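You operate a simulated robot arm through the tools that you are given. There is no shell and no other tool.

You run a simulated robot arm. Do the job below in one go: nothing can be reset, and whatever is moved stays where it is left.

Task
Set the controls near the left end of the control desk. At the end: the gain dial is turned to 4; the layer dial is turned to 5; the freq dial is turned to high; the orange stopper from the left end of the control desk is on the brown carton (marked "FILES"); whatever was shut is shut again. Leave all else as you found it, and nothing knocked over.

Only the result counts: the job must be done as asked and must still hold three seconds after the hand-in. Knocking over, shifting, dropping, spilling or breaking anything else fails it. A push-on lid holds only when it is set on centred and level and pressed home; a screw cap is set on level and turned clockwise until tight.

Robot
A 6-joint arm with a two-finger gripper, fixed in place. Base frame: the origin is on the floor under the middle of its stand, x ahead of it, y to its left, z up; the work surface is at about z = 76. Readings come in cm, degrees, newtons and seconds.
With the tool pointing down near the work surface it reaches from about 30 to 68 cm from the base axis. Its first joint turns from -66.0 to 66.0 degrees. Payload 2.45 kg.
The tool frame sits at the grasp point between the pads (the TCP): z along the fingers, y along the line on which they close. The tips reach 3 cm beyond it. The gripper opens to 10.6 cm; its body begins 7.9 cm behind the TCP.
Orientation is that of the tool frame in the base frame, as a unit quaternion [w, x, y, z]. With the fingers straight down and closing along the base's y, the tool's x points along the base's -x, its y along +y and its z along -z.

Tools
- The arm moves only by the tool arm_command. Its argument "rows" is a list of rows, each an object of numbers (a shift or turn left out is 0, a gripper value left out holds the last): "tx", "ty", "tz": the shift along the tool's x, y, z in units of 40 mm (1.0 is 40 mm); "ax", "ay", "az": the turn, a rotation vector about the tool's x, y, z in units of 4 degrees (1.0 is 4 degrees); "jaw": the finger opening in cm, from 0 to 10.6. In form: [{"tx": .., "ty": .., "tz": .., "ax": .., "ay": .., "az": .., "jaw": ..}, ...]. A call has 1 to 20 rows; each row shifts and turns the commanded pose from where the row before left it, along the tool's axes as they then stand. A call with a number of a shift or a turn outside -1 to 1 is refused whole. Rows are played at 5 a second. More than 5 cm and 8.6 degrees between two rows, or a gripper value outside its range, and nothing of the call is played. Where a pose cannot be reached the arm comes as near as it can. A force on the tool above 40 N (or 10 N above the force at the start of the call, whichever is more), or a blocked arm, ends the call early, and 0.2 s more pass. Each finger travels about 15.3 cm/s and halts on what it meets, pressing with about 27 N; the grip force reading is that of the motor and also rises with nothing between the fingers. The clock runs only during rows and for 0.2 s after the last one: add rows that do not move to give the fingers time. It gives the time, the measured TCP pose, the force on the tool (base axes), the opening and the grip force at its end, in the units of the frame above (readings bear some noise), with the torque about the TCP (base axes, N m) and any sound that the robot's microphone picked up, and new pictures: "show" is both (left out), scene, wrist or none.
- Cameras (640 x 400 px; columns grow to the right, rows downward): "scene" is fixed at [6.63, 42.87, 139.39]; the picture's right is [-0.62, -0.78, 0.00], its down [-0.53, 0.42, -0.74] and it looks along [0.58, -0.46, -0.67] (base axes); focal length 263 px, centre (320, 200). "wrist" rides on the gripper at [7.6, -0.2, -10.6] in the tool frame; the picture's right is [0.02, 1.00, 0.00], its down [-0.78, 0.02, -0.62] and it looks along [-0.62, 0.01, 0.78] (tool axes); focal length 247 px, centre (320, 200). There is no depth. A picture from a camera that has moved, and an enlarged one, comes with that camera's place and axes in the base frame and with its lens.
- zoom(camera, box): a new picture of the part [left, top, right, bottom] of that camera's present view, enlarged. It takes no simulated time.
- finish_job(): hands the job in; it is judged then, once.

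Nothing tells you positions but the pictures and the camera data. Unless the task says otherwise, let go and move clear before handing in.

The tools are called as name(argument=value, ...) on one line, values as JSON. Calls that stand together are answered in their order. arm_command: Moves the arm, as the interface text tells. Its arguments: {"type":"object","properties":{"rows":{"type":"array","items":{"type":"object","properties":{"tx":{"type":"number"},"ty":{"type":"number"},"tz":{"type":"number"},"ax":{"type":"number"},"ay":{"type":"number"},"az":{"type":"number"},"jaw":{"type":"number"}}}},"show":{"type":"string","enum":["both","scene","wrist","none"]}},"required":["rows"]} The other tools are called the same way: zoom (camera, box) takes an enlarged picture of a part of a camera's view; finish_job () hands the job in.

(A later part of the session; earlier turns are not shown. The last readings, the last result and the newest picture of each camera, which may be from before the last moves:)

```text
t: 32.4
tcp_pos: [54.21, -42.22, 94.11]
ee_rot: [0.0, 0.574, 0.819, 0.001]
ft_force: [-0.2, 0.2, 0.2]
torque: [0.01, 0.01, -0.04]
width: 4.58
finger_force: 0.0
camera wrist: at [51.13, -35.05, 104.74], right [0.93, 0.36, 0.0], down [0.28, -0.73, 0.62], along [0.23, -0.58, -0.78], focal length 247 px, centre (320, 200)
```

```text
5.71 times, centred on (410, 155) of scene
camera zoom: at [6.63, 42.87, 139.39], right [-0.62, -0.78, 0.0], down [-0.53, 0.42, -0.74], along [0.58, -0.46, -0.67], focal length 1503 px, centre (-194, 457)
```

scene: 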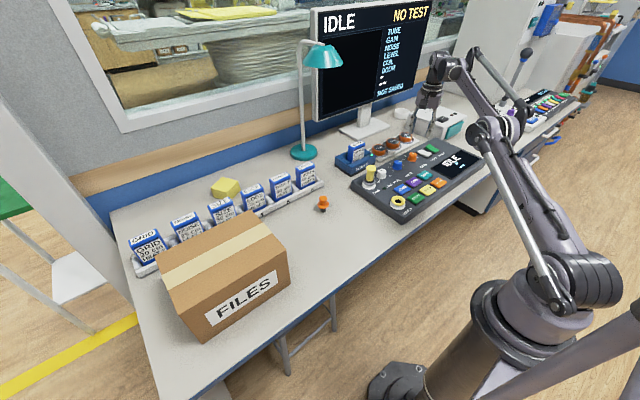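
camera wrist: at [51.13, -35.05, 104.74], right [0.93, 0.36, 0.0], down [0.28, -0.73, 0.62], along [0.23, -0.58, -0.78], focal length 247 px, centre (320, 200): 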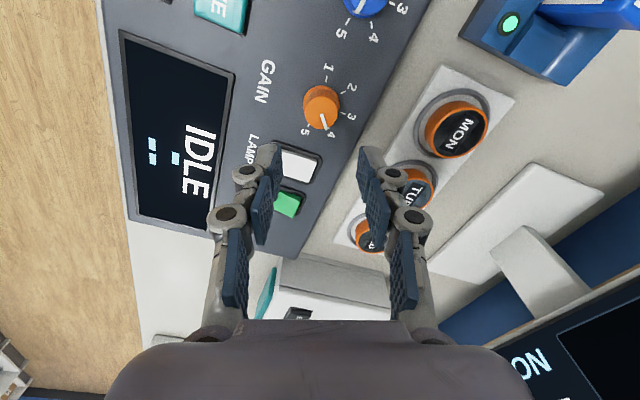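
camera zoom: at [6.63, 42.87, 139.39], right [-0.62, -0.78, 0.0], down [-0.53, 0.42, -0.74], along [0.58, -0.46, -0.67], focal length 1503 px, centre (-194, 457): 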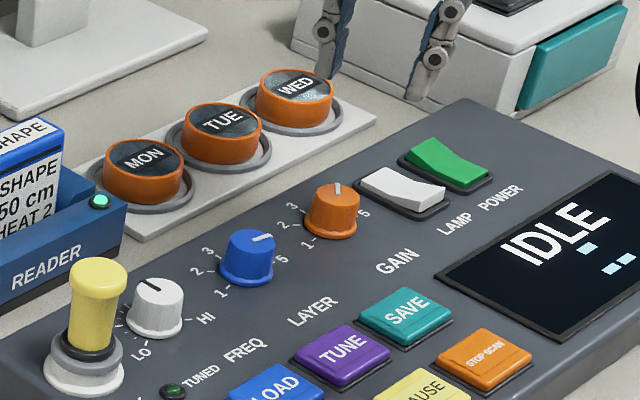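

Gain reads 4. Next is the freq dial at about (54.1, -23.8), next to the yellow plug. I'll move above it and pre-rotate so the 120° turn stays in a comfortable range.

arm_command(rows=[{"tx": 0.866, "ty": 0.3123, "jaw": 4.4}, {"tx": 0.866, "ty": 0.3123}, {"tx": 0.866, "ty": 0.3123}, {"tx": 0.866, "ty": 0.3123}, {"tx": 0.866, "ty": 0.3123}, {"az": -1}, {"az": -1}, {"az": -1}, {"az": -1}, {"az": -1}, {"az": -1}, {"az": -1}, {"az": -1}, {"az": -1}, {"az": -1}, {"az": -1}, {"az": -1}, {"az": -1}, {"az": -1}, {"az": -1}], show="none")

arm_command(rows=[{"az": -1}, {"az": -1}, {"az": -1}, {"az": -1}, {"az": -1}, {"az": -1}, {"az": -1}, {"az": -1}, {"az": -1}, {"az": -1}, {}, {}])

zoom(camera="wrist", box=[260, 60, 380, 160])

zoom(camera="scene", box=[360, 120, 440, 190])

```text
t: 36.6
tcp_pos: [54.18, -23.96, 94.07]
ee_rot: [-0.001, 0.086, 0.996, 0.0]
ft_force: [-0.4, -0.2, 0.1]
torque: [0.01, 0.02, 0.01]
width: 4.39
finger_force: 0.0
```

```text
t: 39.2
tcp_pos: [54.27, -23.83, 94.08]
ee_rot: [0.001, -0.258, 0.966, 0.0]
ft_force: [-0.3, -0.1, 0.4]
torque: [0.02, -0.02, 0.01]
width: 4.4
finger_force: 0.0
camera wrist: at [47.52, -27.8, 104.68], right [-0.52, 0.85, 0.0], down [0.67, 0.41, 0.62], along [0.53, 0.32, -0.78], focal length 247 px, centre (320, 200)
```

scene: 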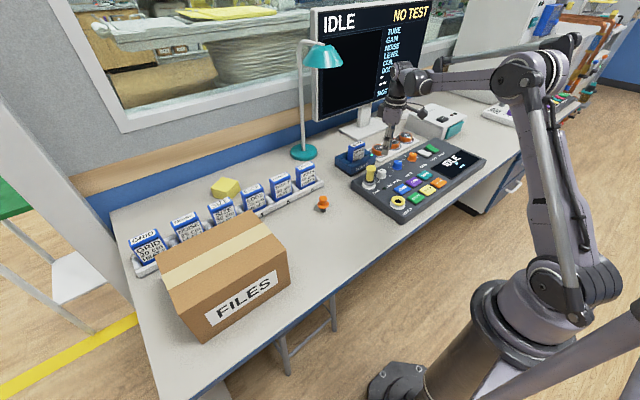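
wrist: 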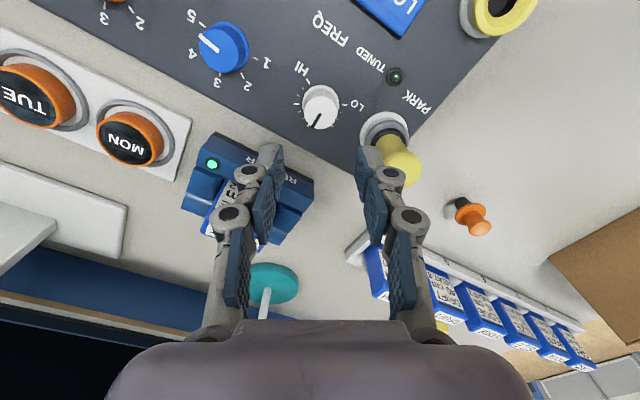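

```text
4.00 times, centred on (320, 110) of wrist
camera zoom: at [47.52, -27.8, 104.68], right [-0.52, 0.85, 0.0], down [0.67, 0.41, 0.62], along [0.53, 0.32, -0.78], focal length 988 px, centre (320, 560)
```

zoom: 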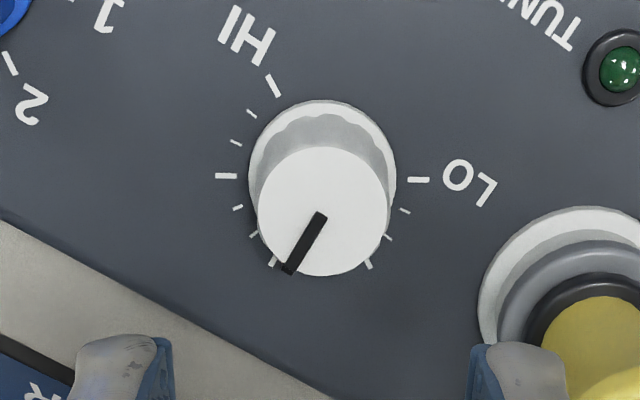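

```text
5.71 times, centred on (400, 155) of scene
camera zoom: at [6.63, 42.87, 139.39], right [-0.62, -0.78, 0.0], down [-0.53, 0.42, -0.74], along [0.58, -0.46, -0.67], focal length 1503 px, centre (-137, 457)
```

zoom: 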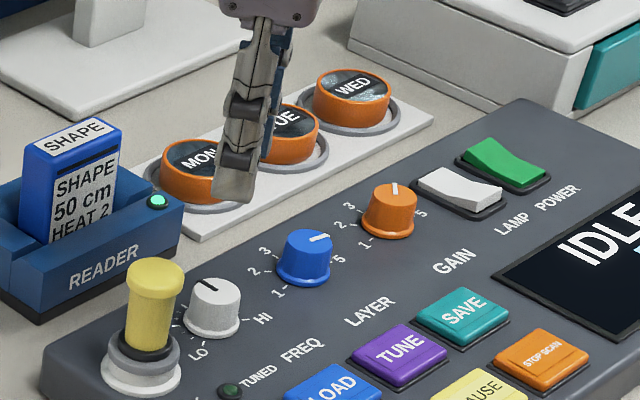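

The freq knob is centred between the tips and its pointer sits on the mid mark, with HI 120° clockwise. Descending and gripping.

arm_command(rows=[{"tz": 0.7}, {"tz": 0.7}, {"tz": 0.5}, {"tz": 0.4}, {"tz": 0.22}, {}, {"jaw": 3.8}, {"jaw": 3.2}, {"jaw": 2.0}, {}, {}])

```text
t: 41.6
tcp_pos: [54.13, -23.8, 84.02]
ee_rot: [0.0, -0.259, 0.966, 0.001]
ft_force: [-1.4, 1.5, -3.4]
torque: [0.04, -0.02, -0.03]
width: 3.01
finger_force: 45.1
camera wrist: at [47.49, -27.75, 94.59], right [-0.52, 0.86, 0.0], down [0.67, 0.41, 0.62], along [0.53, 0.32, -0.78], focal length 247 px, centre (320, 200)
```

scene: 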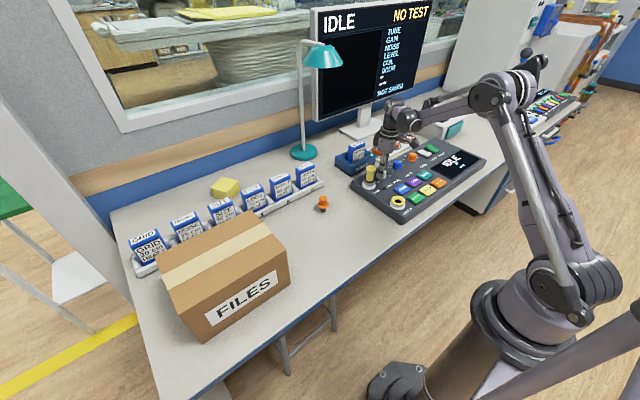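
wrist: 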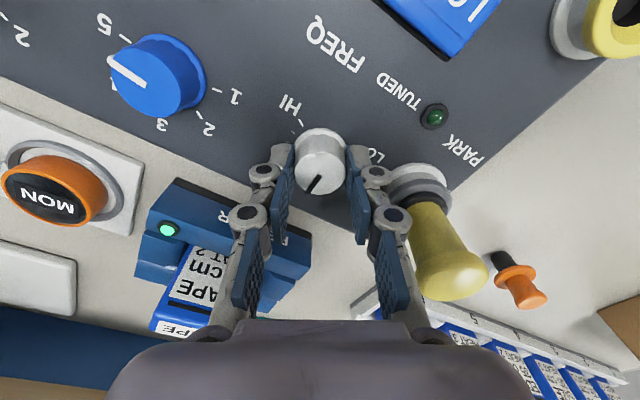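

Gripped cleanly. Turning in 24° steps while watching force and the clearance to the plug.

arm_command(rows=[{"az": 1}, {"az": 1}, {"az": 1}, {"az": 1}, {"az": 1}, {"az": 1}, {}], show="wrist")

```text
t: 43.2
tcp_pos: [54.23, -23.83, 83.93]
ee_rot: [-0.001, -0.052, 0.999, 0.0]
ft_force: [-5.4, 3.7, -5.9]
torque: [0.19, 0.06, -0.01]
width: 3.0
finger_force: 44.6
camera wrist: at [46.44, -24.73, 94.6], right [-0.12, 0.99, 0.0], down [0.78, 0.1, 0.62], along [0.62, 0.08, -0.78], focal length 247 px, centre (320, 200)
```

wrist: 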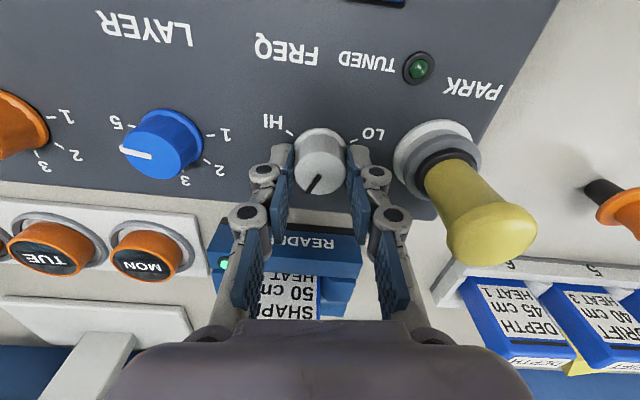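

arm_command(rows=[{"tx": 0.01, "ty": 0.01, "tz": 0.01}, {"az": 1}, {"az": 1}, {"az": 1}, {"az": 1}, {"az": 1}, {"az": 1}, {}], show="none")

```text
t: 45.0
tcp_pos: [54.2, -23.81, 83.86]
ee_rot: [0.001, 0.158, 0.988, 0.001]
ft_force: [-0.2, 5.5, 1.7]
torque: [0.09, -0.22, 0.01]
width: 3.02
finger_force: 45.4
```

arm_command(rows=[{"tx": 0.005, "ty": 0.012}, {"az": 1}, {"az": 1}, {"az": 1}, {"az": 1}, {"az": 1}, {"az": 1}, {}], show="wrist")

```text
t: 46.8
tcp_pos: [54.24, -23.79, 83.89]
ee_rot: [0.001, 0.359, 0.933, 0.0]
ft_force: [5.0, 0.5, 23.7]
torque: [-0.1, -0.28, 0.01]
width: 3.01
finger_force: 44.9
camera wrist: at [48.23, -18.74, 94.58], right [0.65, 0.76, 0.0], down [0.59, -0.51, 0.62], along [0.47, -0.41, -0.78], focal length 247 px, centre (320, 200)
```

wrist: 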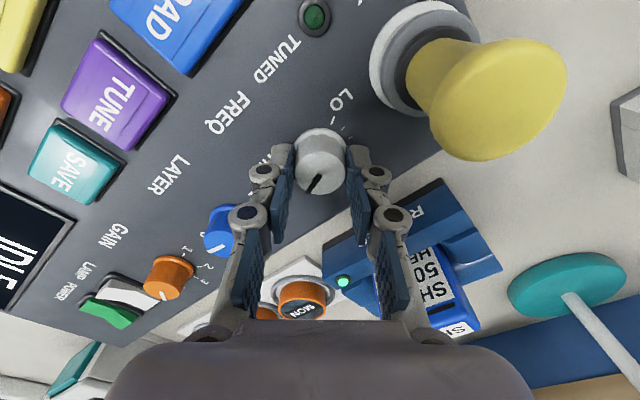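

arm_command(rows=[{"tz": -0.04}, {}], show="none")

```text
t: 47.4
tcp_pos: [54.15, -23.83, 83.88]
ee_rot: [0.0, 0.357, 0.934, -0.001]
ft_force: [4.8, -1.6, -8.1]
torque: [-0.38, -0.52, 0.02]
width: 3.03
finger_force: 44.5
```

arm_command(rows=[{"tx": -0.005, "tz": 0.008}, {"az": 1}, {"az": 1}, {"az": 1}, {"az": 1}, {"az": 1}, {"az": 1}, {}], show="wrist")

```text
t: 49.2
tcp_pos: [54.22, -23.73, 83.96]
ee_rot: [-0.001, 0.545, 0.838, 0.001]
ft_force: [-1.7, 0.9, -35.7]
torque: [0.26, 0.22, -0.04]
width: 3.01
finger_force: 44.8
camera wrist: at [50.8, -16.84, 94.62], right [0.91, 0.43, 0.0], down [0.33, -0.71, 0.62], along [0.26, -0.56, -0.78], focal length 247 px, centre (320, 200)
```

wrist: 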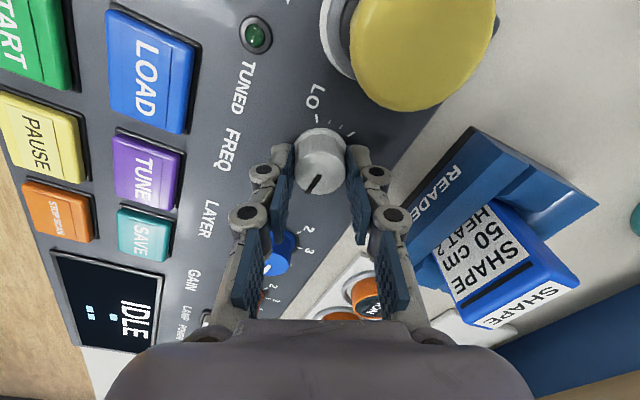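

arm_command(rows=[{"tz": 0.04}, {}], show="none")

```text
t: 49.8
tcp_pos: [54.15, -23.8, 84.06]
ee_rot: [0.001, 0.545, 0.838, 0.002]
ft_force: [0.5, -0.7, -4.8]
torque: [0.77, 0.34, 0.0]
width: 3.02
finger_force: 45.3
```

Vertical load relieved. Turning the remaining 24° or so towards HI.

arm_command(rows=[{"az": 1}, {"az": 1}, {"az": 1}, {}], show="none")

```text
t: 50.8
tcp_pos: [54.21, -23.86, 84.01]
ee_rot: [0.001, 0.63, 0.777, 0.001]
ft_force: [-0.3, -0.1, 19.7]
torque: [-0.02, 0.05, 0.02]
width: 3.0
finger_force: 45.0
```

arm_command(rows=[{"tz": -0.022}, {"az": 1}, {"az": 1}, {"az": 1}, {}], show="wrist")

zoom(camera="wrist", box=[260, 80, 380, 200])

```text
t: 52.0
tcp_pos: [54.19, -23.74, 84.02]
ee_rot: [0.001, 0.707, 0.707, 0.001]
ft_force: [2.3, -2.0, 7.2]
torque: [-0.35, -0.11, -0.02]
width: 3.05
finger_force: 44.8
camera wrist: at [53.88, -16.09, 94.61], right [1.0, 0.02, 0.0], down [0.01, -0.78, 0.62], along [0.01, -0.62, -0.78], focal length 247 px, centre (320, 200)
```

wrist: 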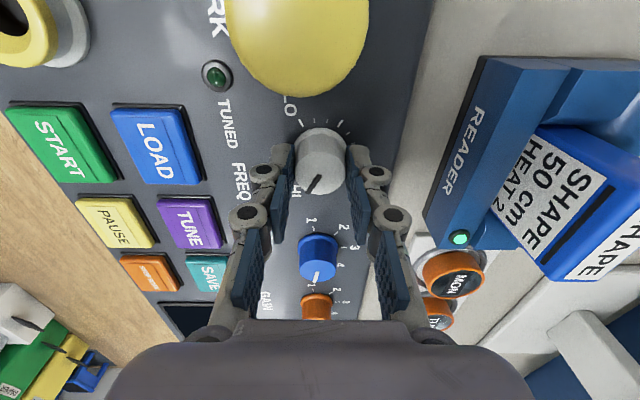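

```text
3.33 times, centred on (320, 140) of wrist
camera zoom: at [53.88, -16.09, 94.61], right [1.0, 0.02, 0.0], down [0.01, -0.78, 0.62], along [0.01, -0.62, -0.78], focal length 823 px, centre (320, 400)
```

zoom: 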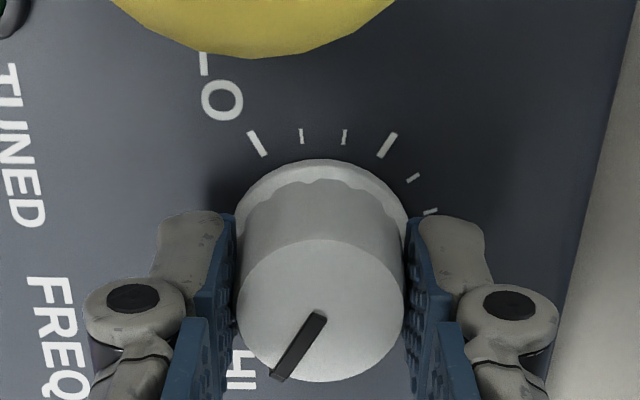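

The tool has turned the full 120°. Releasing and rising to check the freq pointer.

arm_command(rows=[{"jaw": 4.6}, {}, {"tz": -0.6}, {"tz": -0.8}, {"tz": -0.8}, {"tz": -0.3}, {}])

zoom(camera="wrist", box=[260, 60, 380, 160])

zoom(camera="scene", box=[360, 120, 440, 190])

```text
t: 53.6
tcp_pos: [54.22, -23.73, 94.19]
ee_rot: [0.0, 0.707, 0.707, 0.0]
ft_force: [-0.2, 0.4, -0.2]
torque: [-0.01, -0.02, -0.05]
width: 4.62
finger_force: 0.1
camera wrist: at [53.83, -16.07, 104.66], right [1.0, 0.02, 0.0], down [0.02, -0.78, 0.62], along [0.01, -0.62, -0.78], focal length 247 px, centre (320, 200)
```

scene: 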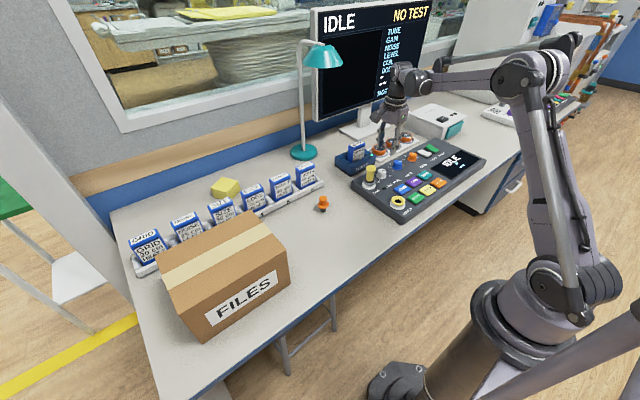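
wrist: 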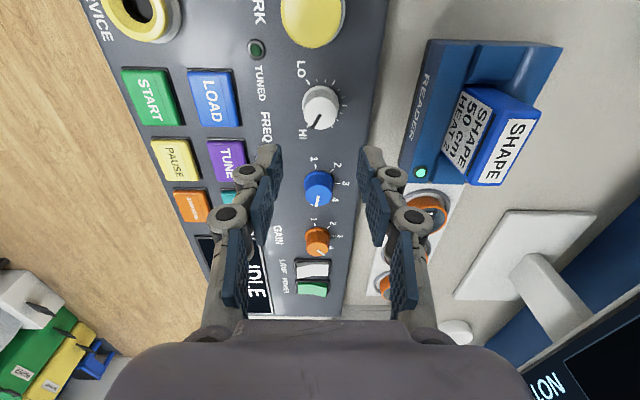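

```text
4.00 times, centred on (320, 110) of wrist
camera zoom: at [53.83, -16.07, 104.66], right [1.0, 0.02, 0.0], down [0.02, -0.78, 0.62], along [0.01, -0.62, -0.78], focal length 988 px, centre (320, 560)
```

zoom: 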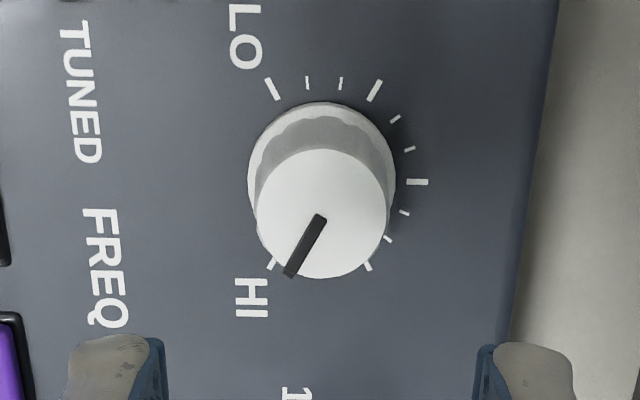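

```text
5.71 times, centred on (400, 155) of scene
camera zoom: at [6.63, 42.87, 139.39], right [-0.62, -0.78, 0.0], down [-0.53, 0.42, -0.74], along [0.58, -0.46, -0.67], focal length 1503 px, centre (-137, 457)
```

zoom: 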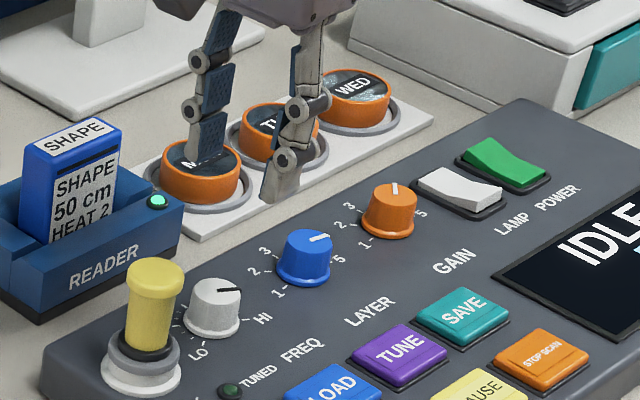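

All three dials are set: gain 4, layer 5, freq HI. Now for the stopper: I'll raise, turn the tool back to square and move over towards it.

arm_command(rows=[{"tz": -0.5}, {"tz": -0.5, "az": -1}, {"tz": -0.5, "az": -1}, {"az": -1}, {"az": -1}, {"az": -1}, {"az": -1}, {"az": -1}, {"az": -1}, {"az": -1}, {"az": -1}, {"az": -1}, {"az": -1}, {"az": -1}, {"az": -1}, {"az": -1}, {"az": -1}, {"az": -1}, {"az": -1}, {"az": -1}], show="none")

arm_command(rows=[{"az": -1}, {"az": -1}, {"az": -1}, {"az": -0.5}, {"tx": 0.3, "ty": 0.9}, {"tx": 0.3, "ty": 0.9}, {"tx": 0.3, "ty": 0.9}, {"ty": 0.9}, {"ty": 0.9}, {"ty": 0.9}, {"ty": 0.9}, {}])

```text
t: 57.8
tcp_pos: [54.07, -23.84, 100.01]
ee_rot: [0.0, 0.121, 0.993, -0.001]
ft_force: [0.3, 0.6, -0.8]
torque: [0.01, -0.01, -0.02]
width: 4.61
finger_force: 0.1
```

```text
t: 60.4
tcp_pos: [50.45, 1.35, 99.95]
ee_rot: [0.0, 0.0, 1.0, 0.0]
ft_force: [0.0, 0.2, 0.2]
torque: [0.0, 0.01, -0.02]
width: 4.6
finger_force: 0.2
camera wrist: at [42.7, 1.29, 110.57], right [-0.02, 1.0, 0.0], down [0.78, 0.02, 0.62], along [0.62, 0.01, -0.78], focal length 247 px, centre (320, 200)
```

scene: 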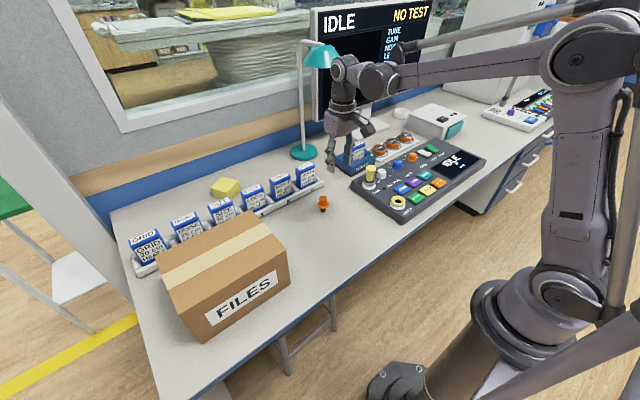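
wrist: 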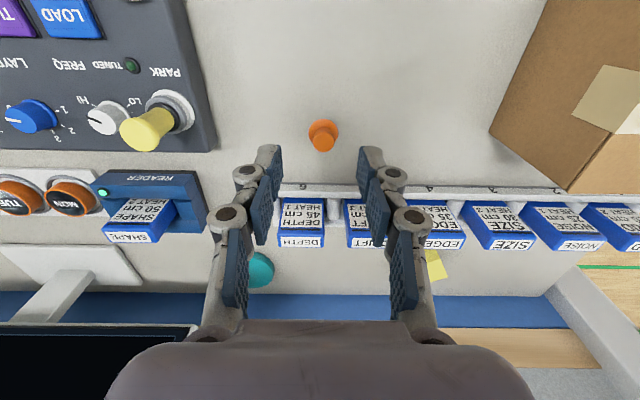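

zoom(camera="wrist", box=[290, 100, 350, 160])

zoom(camera="scene", box=[305, 185, 345, 220])

zoom(camera="scene", box=[140, 190, 350, 350])

```text
6.67 times, centred on (320, 130) of wrist
camera zoom: at [42.7, 1.29, 110.57], right [-0.02, 1.0, 0.0], down [0.78, 0.02, 0.62], along [0.62, 0.01, -0.78], focal length 1646 px, centre (320, 667)
```

zoom: 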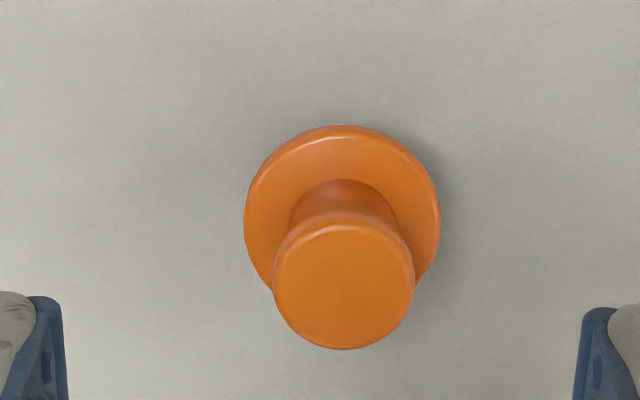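

```text
11.43 times, centred on (325, 202) of scene
camera zoom: at [6.63, 42.87, 139.39], right [-0.62, -0.78, 0.0], down [-0.53, 0.42, -0.74], along [0.58, -0.46, -0.67], focal length 3007 px, centre (263, 171)
```

zoom: 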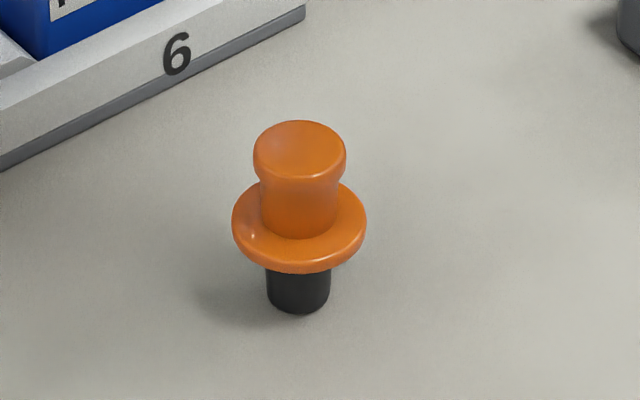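

```text
2.50 times, centred on (245, 270) of scene
camera zoom: at [6.63, 42.87, 139.39], right [-0.62, -0.78, 0.0], down [-0.53, 0.42, -0.74], along [0.58, -0.46, -0.67], focal length 658 px, centre (508, 25)
```

zoom: 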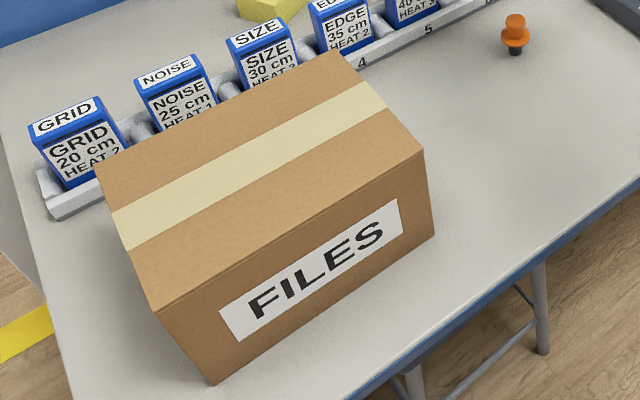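

The stopper stands upright at about (56.4, 1.85): a black stem on the desk, an orange flange near z≈78.9 and a head top near z≈81.8. I'll move over it at a safe height and recheck alignment.

arm_command(rows=[{"tx": -0.5, "ty": 0.04, "tz": 0.6, "jaw": 5.0}, {"tx": -0.5, "ty": 0.04, "tz": 0.6}, {"tx": -0.5, "ty": 0.04, "tz": 0.6}, {"tz": 0.3}, {}])

zoom(camera="wrist", box=[270, 70, 370, 170])

zoom(camera="scene", box=[280, 130, 360, 220])

```text
t: 61.6
tcp_pos: [56.52, 1.87, 91.63]
ee_rot: [0.0, 0.0, 1.0, -0.001]
ft_force: [0.4, 0.6, -0.6]
torque: [0.03, 0.01, -0.02]
width: 5.0
finger_force: 0.1
camera wrist: at [48.76, 1.71, 102.17], right [-0.02, 1.0, 0.0], down [0.78, 0.02, 0.62], along [0.62, 0.01, -0.78], focal length 247 px, centre (320, 200)
```

scene: 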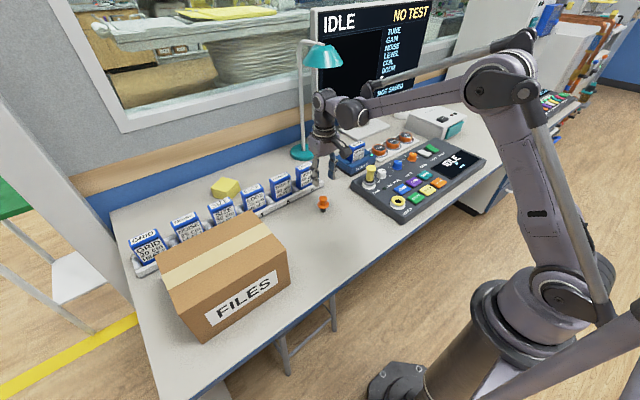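
wrist: 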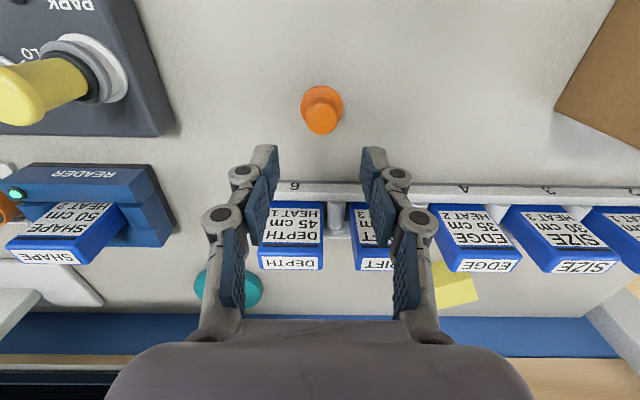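

```text
4.00 times, centred on (320, 120) of wrist
camera zoom: at [48.76, 1.71, 102.17], right [-0.02, 1.0, 0.0], down [0.78, 0.02, 0.62], along [0.62, 0.01, -0.78], focal length 988 px, centre (320, 520)
```

zoom: 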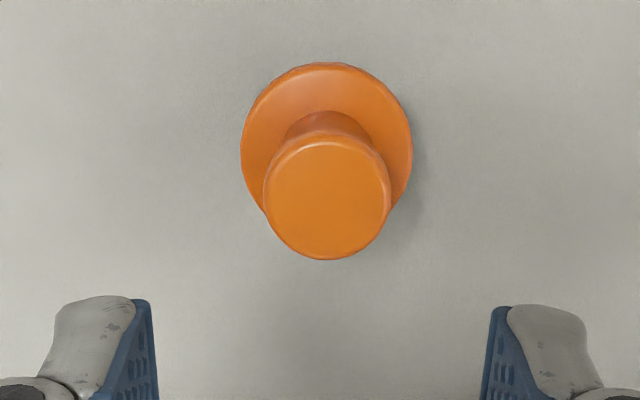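

```text
4.44 times, centred on (320, 175) of scene
camera zoom: at [6.63, 42.87, 139.39], right [-0.62, -0.78, 0.0], down [-0.53, 0.42, -0.74], along [0.58, -0.46, -0.67], focal length 1169 px, centre (320, 311)
```

zoom: 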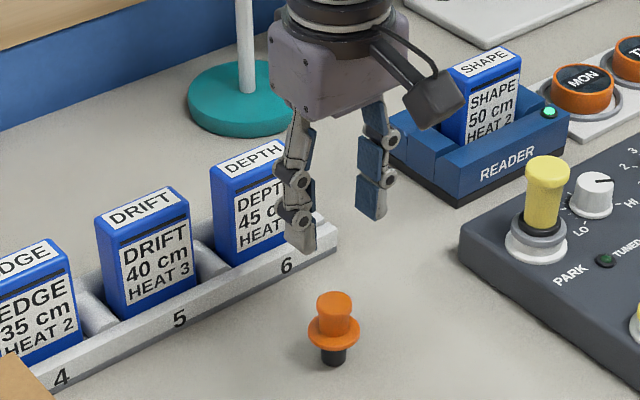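

Alignment is good apart from a 0.1 cm shift. Descending to just above the flange and closing gently on the head.

arm_command(rows=[{"ty": 0.03, "tz": 0.7}, {"tz": 0.7}, {"tz": 0.5}, {"tz": 0.37}, {}, {"jaw": 4.2}, {"jaw": 3.6}, {"jaw": 3.2}, {"jaw": 3.0}, {"jaw": 2.8}, {"jaw": 2.6}, {"jaw": 2.0}, {}, {}])

zoom(camera="scene", box=[295, 170, 355, 220])

zoom(camera="wrist", box=[250, 90, 390, 210])

```text
t: 64.6
tcp_pos: [56.68, 1.97, 82.47]
ee_rot: [0.0, 0.0, 1.0, 0.0]
ft_force: [-0.6, 0.4, 0.1]
torque: [0.04, 0.01, 0.0]
width: 2.19
finger_force: 27.0
camera wrist: at [48.84, 1.88, 93.14], right [-0.02, 1.0, 0.0], down [0.78, 0.02, 0.62], along [0.62, 0.01, -0.78], focal length 247 px, centre (320, 200)
```

scene: 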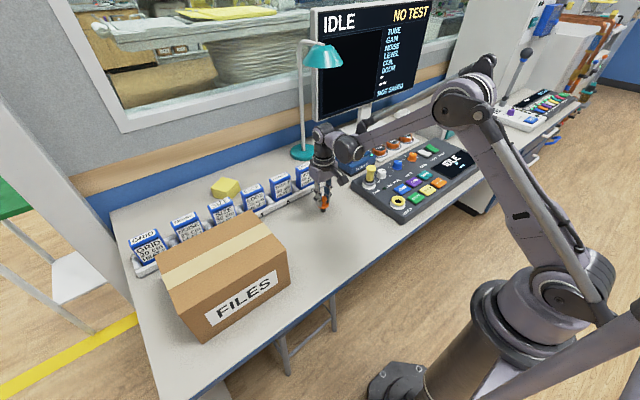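
wrist: 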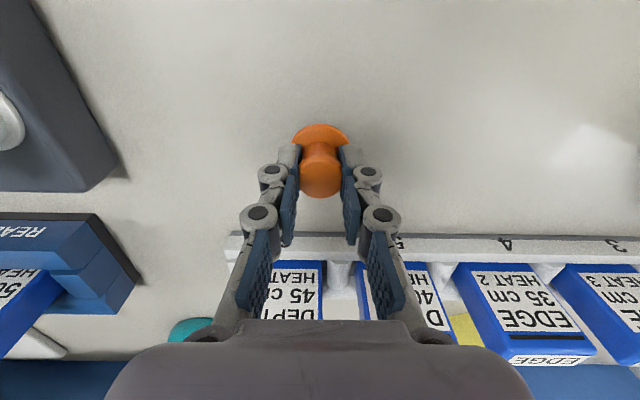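

```text
8.00 times, centred on (325, 195) of scene
camera zoom: at [6.63, 42.87, 139.39], right [-0.62, -0.78, 0.0], down [-0.53, 0.42, -0.74], along [0.58, -0.46, -0.67], focal length 2105 px, centre (280, 240)
```

zoom: 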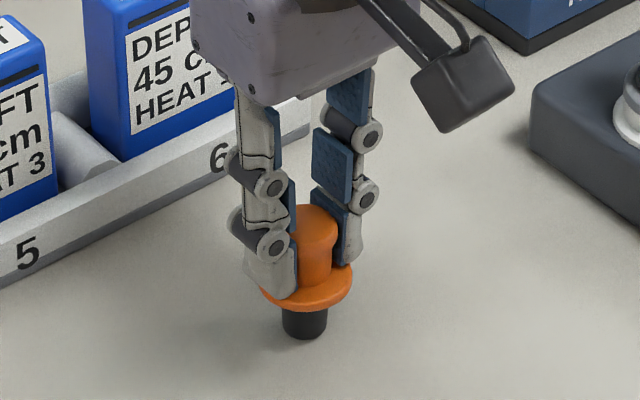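

```text
3.33 times, centred on (320, 150) of wrist
camera zoom: at [48.84, 1.88, 93.14], right [-0.02, 1.0, 0.0], down [0.78, 0.02, 0.62], along [0.62, 0.01, -0.78], focal length 823 px, centre (320, 367)
```

zoom: 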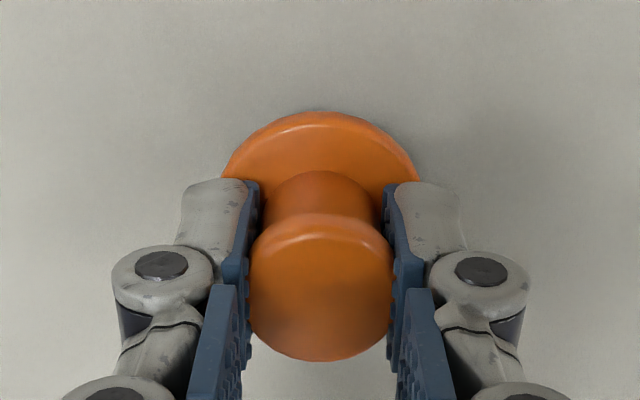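

The stopper is held at the neck between flange and head. I'll firm the grip and lift straight up, then check.

arm_command(rows=[{"jaw": 1.4}, {}, {"tz": -0.25}, {"tz": -0.5}, {"tz": -0.75}, {"tz": -0.9}, {"tz": -0.9}, {"tz": -0.9}, {"tz": -0.9}, {"tz": -0.6}, {"tz": -0.3}, {}])

zoom(camera="wrist", box=[250, 90, 390, 210])

zoom(camera="scene", box=[280, 60, 380, 160])

```text
t: 67.2
tcp_pos: [56.62, 1.9, 106.55]
ee_rot: [0.0, 0.001, 1.0, 0.0]
ft_force: [0.2, 1.0, -0.5]
torque: [-0.04, -0.02, -0.01]
width: 2.19
finger_force: 27.2
camera wrist: at [48.78, 1.81, 117.2], right [-0.02, 1.0, 0.0], down [0.78, 0.02, 0.62], along [0.62, 0.01, -0.78], focal length 247 px, centre (320, 200)
```

scene: 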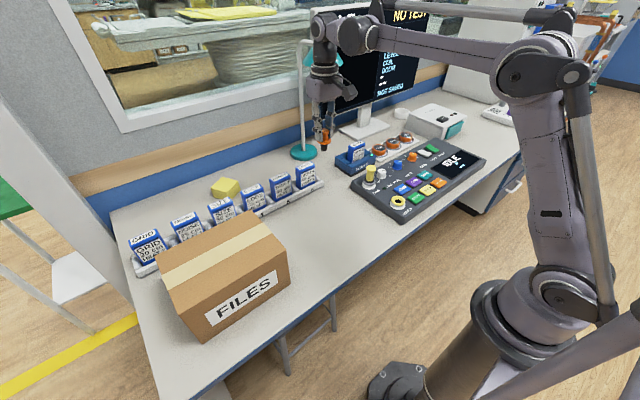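
wrist: 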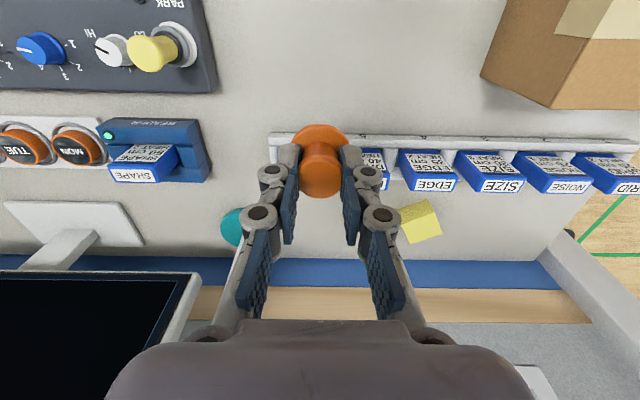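

```text
3.33 times, centred on (320, 150) of wrist
camera zoom: at [48.78, 1.81, 117.2], right [-0.02, 1.0, 0.0], down [0.78, 0.02, 0.62], along [0.62, 0.01, -0.78], focal length 823 px, centre (320, 367)
```

zoom: 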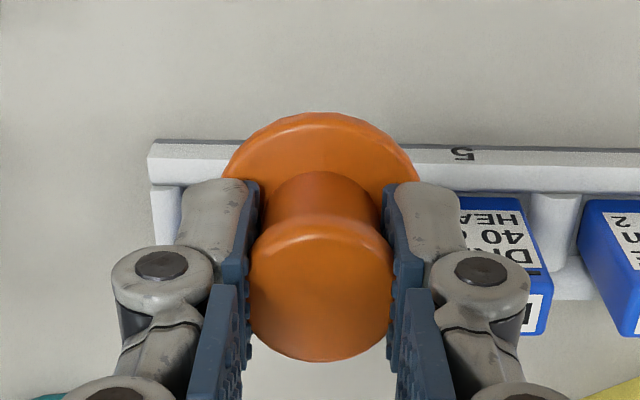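

```text
4.00 times, centred on (330, 110) of scene
camera zoom: at [6.63, 42.87, 139.39], right [-0.62, -0.78, 0.0], down [-0.53, 0.42, -0.74], along [0.58, -0.46, -0.67], focal length 1052 px, centre (280, 560)
```

zoom: 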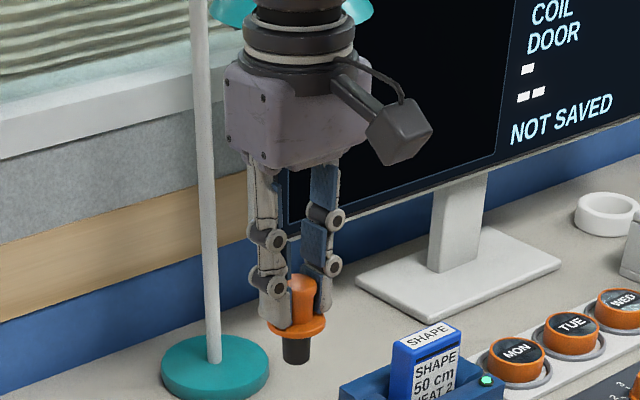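

The stopper is held level and clear. Now I'll carry it over the carton at z≈106, with its bottom at about z=100.

arm_command(rows=[{"tx": 0.13, "ty": 0.4}, {"tx": 0.25, "ty": 0.78}, {"tx": 0.265, "ty": 0.825}, {"tx": 0.265, "ty": 0.825}, {"tx": 0.265, "ty": 0.825}, {"tx": 0.265, "ty": 0.825}, {"tx": 0.265, "ty": 0.825}, {"tx": 0.265, "ty": 0.825}, {"tx": 0.265, "ty": 0.825}, {"tx": 0.25, "ty": 0.78}, {"tx": 0.13, "ty": 0.4}, {}])

zoom(camera="scene", box=[140, 130, 340, 350])

```text
t: 69.8
tcp_pos: [46.02, 34.6, 106.61]
ee_rot: [0.0, 0.0, 1.0, 0.001]
ft_force: [0.2, -0.6, 0.1]
torque: [-0.03, -0.02, -0.02]
width: 2.19
finger_force: 27.3
camera wrist: at [38.28, 34.4, 117.17], right [-0.02, 1.0, 0.0], down [0.78, 0.02, 0.62], along [0.62, 0.01, -0.78], focal length 247 px, centre (320, 200)
```

scene: 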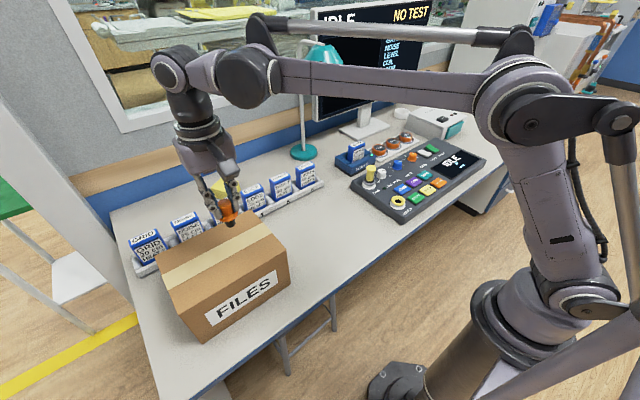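
wrist: 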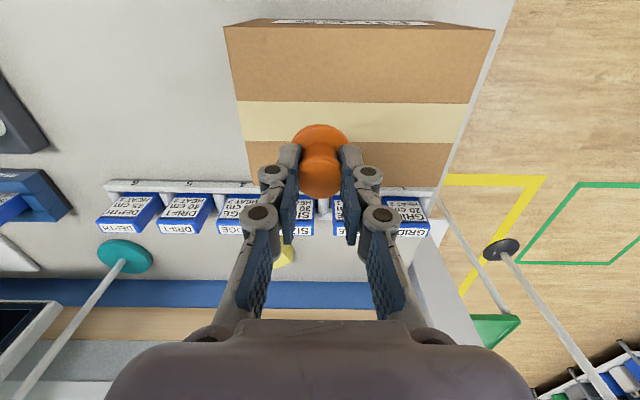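

```text
1.82 times, centred on (240, 240) of scene
camera zoom: at [6.63, 42.87, 139.39], right [-0.62, -0.78, 0.0], down [-0.53, 0.42, -0.74], along [0.58, -0.46, -0.67], focal length 478 px, centre (466, 127)
```

zoom: 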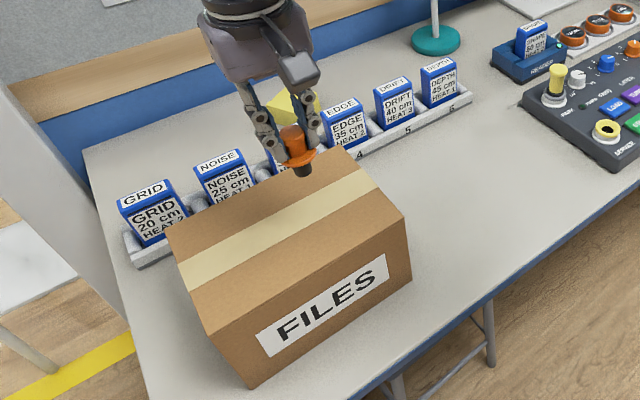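

The carton top spans about x 39.7–55 and y 26.5–48.5, at z≈92–93. I'll move near its centre and lower to just above contact.

arm_command(rows=[{"tx": -0.2, "ty": 0.25}, {"tx": -0.15, "ty": 0.25}, {"tz": 0.5}, {"tz": 0.5}, {"tz": 0.3}, {"tz": 0.1}, {}, {}])

zoom(camera="scene", box=[190, 160, 290, 260])

```text
t: 71.6
tcp_pos: [47.53, 36.58, 100.9]
ee_rot: [0.0, 0.0, 1.0, 0.0]
ft_force: [0.2, 0.5, -0.1]
torque: [0.02, -0.03, 0.0]
width: 2.15
finger_force: 26.6
camera wrist: at [39.72, 36.44, 111.58], right [-0.02, 1.0, 0.0], down [0.78, 0.02, 0.62], along [0.62, 0.01, -0.78], focal length 247 px, centre (320, 200)
```

scene: 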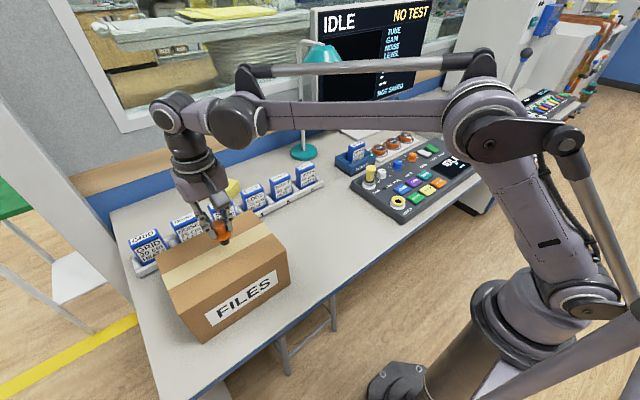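
wrist: 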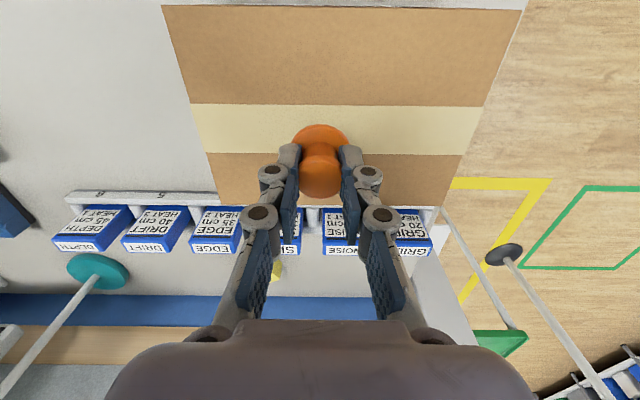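

```text
4.00 times, centred on (240, 210) of scene
camera zoom: at [6.63, 42.87, 139.39], right [-0.62, -0.78, 0.0], down [-0.53, 0.42, -0.74], along [0.58, -0.46, -0.67], focal length 1052 px, centre (640, 160)
```

zoom: 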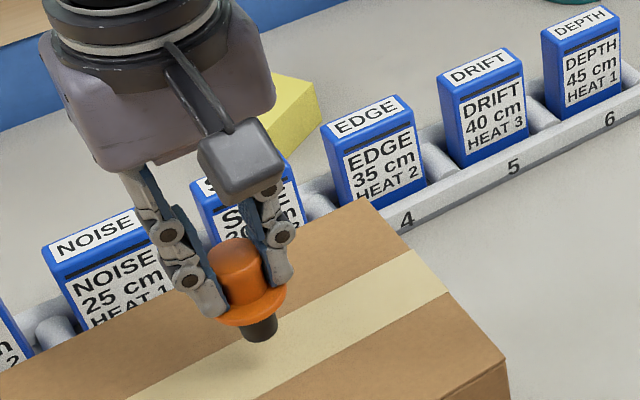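

arm_command(rows=[{"tz": 0.05}, {"tz": 0.05}, {"tz": 0.05}, {"tz": 0.05}, {"tz": 0.05}, {}], show="scene")

zoom(camera="scene", box=[200, 200, 260, 260])

```text
t: 73.0
tcp_pos: [47.59, 36.56, 99.85]
ee_rot: [0.0, 0.0, 1.0, 0.001]
ft_force: [1.2, 0.6, 0.1]
torque: [-0.01, 0.0, -0.02]
width: 2.16
finger_force: 27.3
```

scene: 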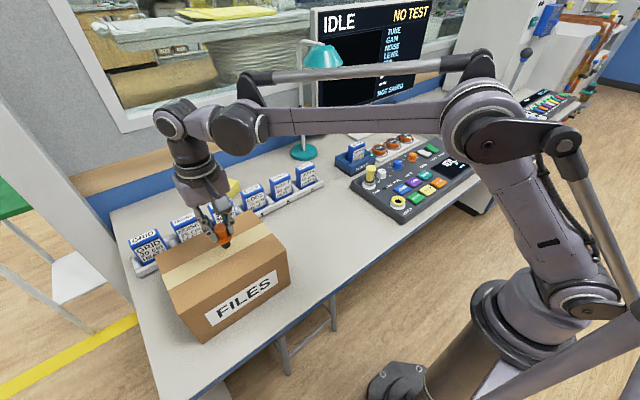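

```text
6.67 times, centred on (230, 230) of scene
camera zoom: at [6.63, 42.87, 139.39], right [-0.62, -0.78, 0.0], down [-0.53, 0.42, -0.74], along [0.58, -0.46, -0.67], focal length 1754 px, centre (920, 0)
```

zoom: 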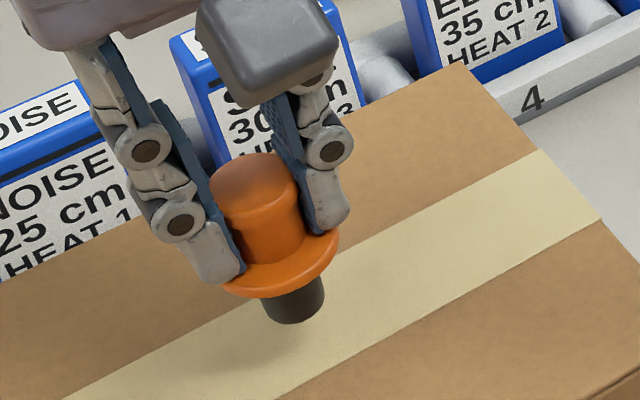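

arm_command(rows=[{"tz": 0.025}, {"tz": 0.025}, {"tz": 0.025}, {"tz": 0.025}, {"tz": 0.025}, {}], show="none")

```text
t: 74.4
tcp_pos: [47.45, 36.54, 99.45]
ee_rot: [0.0, 0.0, 1.0, 0.0]
ft_force: [-0.2, 0.7, -0.1]
torque: [-0.02, -0.04, -0.01]
width: 2.17
finger_force: 27.1
```

arm_command(rows=[{"tz": 0.025}, {"tz": 0.025}, {"tz": 0.025}, {"tz": 0.025}, {}], show="scene")

zoom(camera="scene", box=[200, 200, 260, 260])

```text
t: 75.6
tcp_pos: [47.52, 36.5, 98.94]
ee_rot: [0.0, 0.0, 1.0, 0.0]
ft_force: [-0.3, -0.2, -1.3]
torque: [-0.02, 0.05, 0.04]
width: 2.17
finger_force: 26.9
```

scene: 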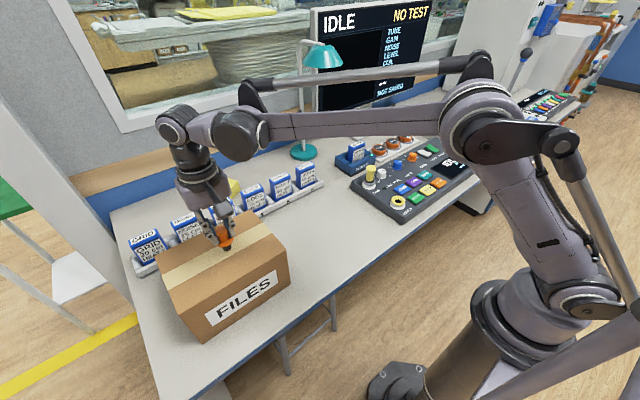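

```text
6.67 times, centred on (230, 230) of scene
camera zoom: at [6.63, 42.87, 139.39], right [-0.62, -0.78, 0.0], down [-0.53, 0.42, -0.74], along [0.58, -0.46, -0.67], focal length 1754 px, centre (920, 0)
```

zoom: 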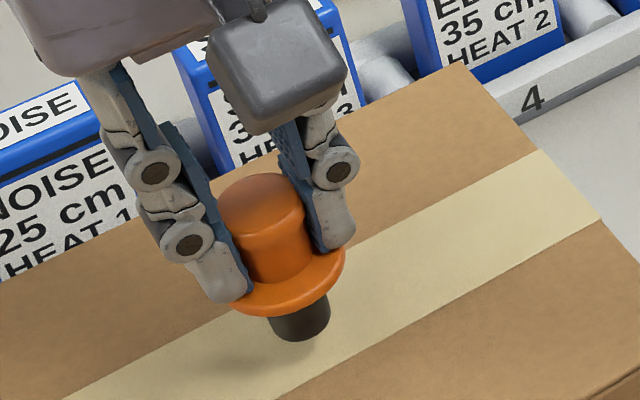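

arm_command(rows=[{"tz": 0.02}, {"tz": 0.02}, {"tz": 0.02}, {}], show="none")

```text
t: 76.6
tcp_pos: [47.49, 36.55, 98.71]
ee_rot: [0.001, 0.0, 1.0, 0.0]
ft_force: [0.1, -1.1, 0.1]
torque: [0.0, 0.0, 0.01]
width: 2.14
finger_force: 27.2
```

arm_command(rows=[{"tz": 0.02}, {"tz": 0.02}, {}], show="none")

```text
t: 77.4
tcp_pos: [47.52, 36.5, 98.68]
ee_rot: [0.0, 0.0, 1.0, 0.0]
ft_force: [0.0, 0.1, -1.0]
torque: [-0.03, 0.01, 0.02]
width: 2.11
finger_force: 27.0
```

arm_command(rows=[{"tz": 0.02}, {"tz": 0.02}, {}], show="scene")

zoom(camera="scene", box=[210, 215, 250, 255])

```text
t: 78.2
tcp_pos: [47.59, 36.54, 98.59]
ee_rot: [0.0, 0.0, 1.0, -0.001]
ft_force: [0.3, -0.2, -1.0]
torque: [0.02, 0.02, -0.01]
width: 2.17
finger_force: 26.8
```

scene: 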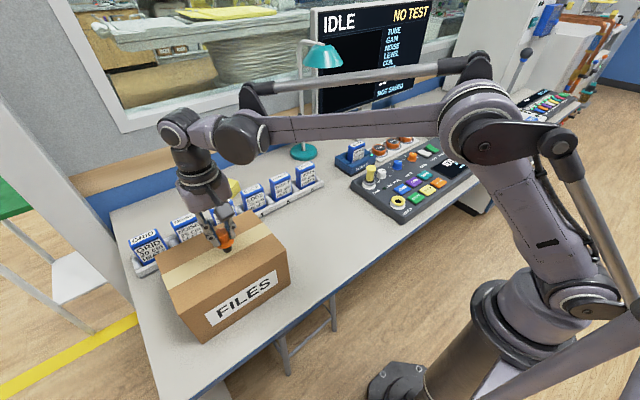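

```text
10.00 times, centred on (230, 235) of scene
camera zoom: at [6.63, 42.87, 139.39], right [-0.62, -0.78, 0.0], down [-0.53, 0.42, -0.74], along [0.58, -0.46, -0.67], focal length 2631 px, centre (1220, -150)
```

zoom: 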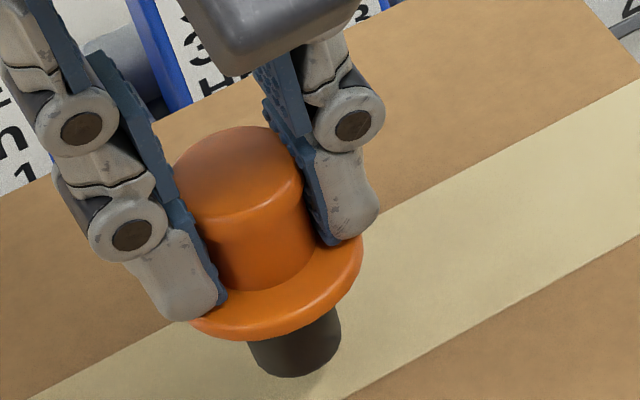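

arm_command(rows=[{"tz": 0.02}, {"tz": 0.02}, {}], show="none")

```text
t: 79.0
tcp_pos: [47.44, 36.58, 98.35]
ee_rot: [0.001, 0.001, 1.0, 0.0]
ft_force: [-0.2, 0.2, -0.2]
torque: [-0.03, -0.02, 0.01]
width: 2.13
finger_force: 27.0
```

arm_command(rows=[{"tz": 0.02}, {"tz": 0.02}, {}], show="none")

```text
t: 79.8
tcp_pos: [47.48, 36.47, 98.14]
ee_rot: [0.0, 0.0, 1.0, 0.0]
ft_force: [-0.8, 0.6, 0.0]
torque: [0.0, 0.04, 0.02]
width: 2.11
finger_force: 27.1
```

arm_command(rows=[{"tz": 0.02}, {"tz": 0.02}, {}], show="scene")

zoom(camera="scene", box=[210, 215, 250, 255])

```text
t: 80.6
tcp_pos: [47.54, 36.57, 97.96]
ee_rot: [0.0, 0.0, 1.0, 0.0]
ft_force: [0.9, -0.9, -0.9]
torque: [0.01, 0.01, -0.03]
width: 2.15
finger_force: 26.9
```

scene: 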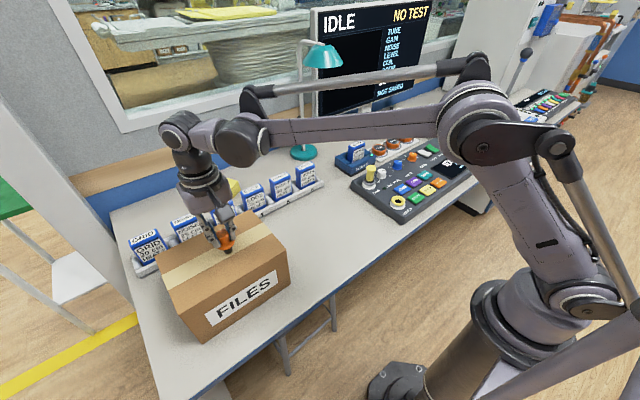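

```text
10.00 times, centred on (230, 235) of scene
camera zoom: at [6.63, 42.87, 139.39], right [-0.62, -0.78, 0.0], down [-0.53, 0.42, -0.74], along [0.58, -0.46, -0.67], focal length 2631 px, centre (1220, -150)
```

zoom: 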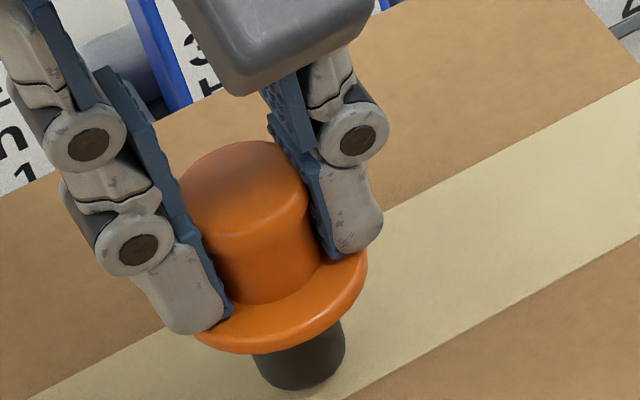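

arm_command(rows=[{"tz": 0.02}, {"tz": 0.02}, {}], show="none")

```text
t: 81.4
tcp_pos: [47.51, 36.5, 97.84]
ee_rot: [0.0, 0.001, 1.0, -0.001]
ft_force: [-0.5, 0.6, -0.3]
torque: [0.0, 0.02, 0.0]
width: 2.13
finger_force: 26.3
```

arm_command(rows=[{"tz": 0.02}, {"tz": 0.02}, {}], show="none")

```text
t: 82.2
tcp_pos: [47.5, 36.54, 97.7]
ee_rot: [0.0, -0.001, 1.0, 0.0]
ft_force: [0.5, -0.4, 0.1]
torque: [0.0, 0.01, 0.02]
width: 2.13
finger_force: 26.8
```

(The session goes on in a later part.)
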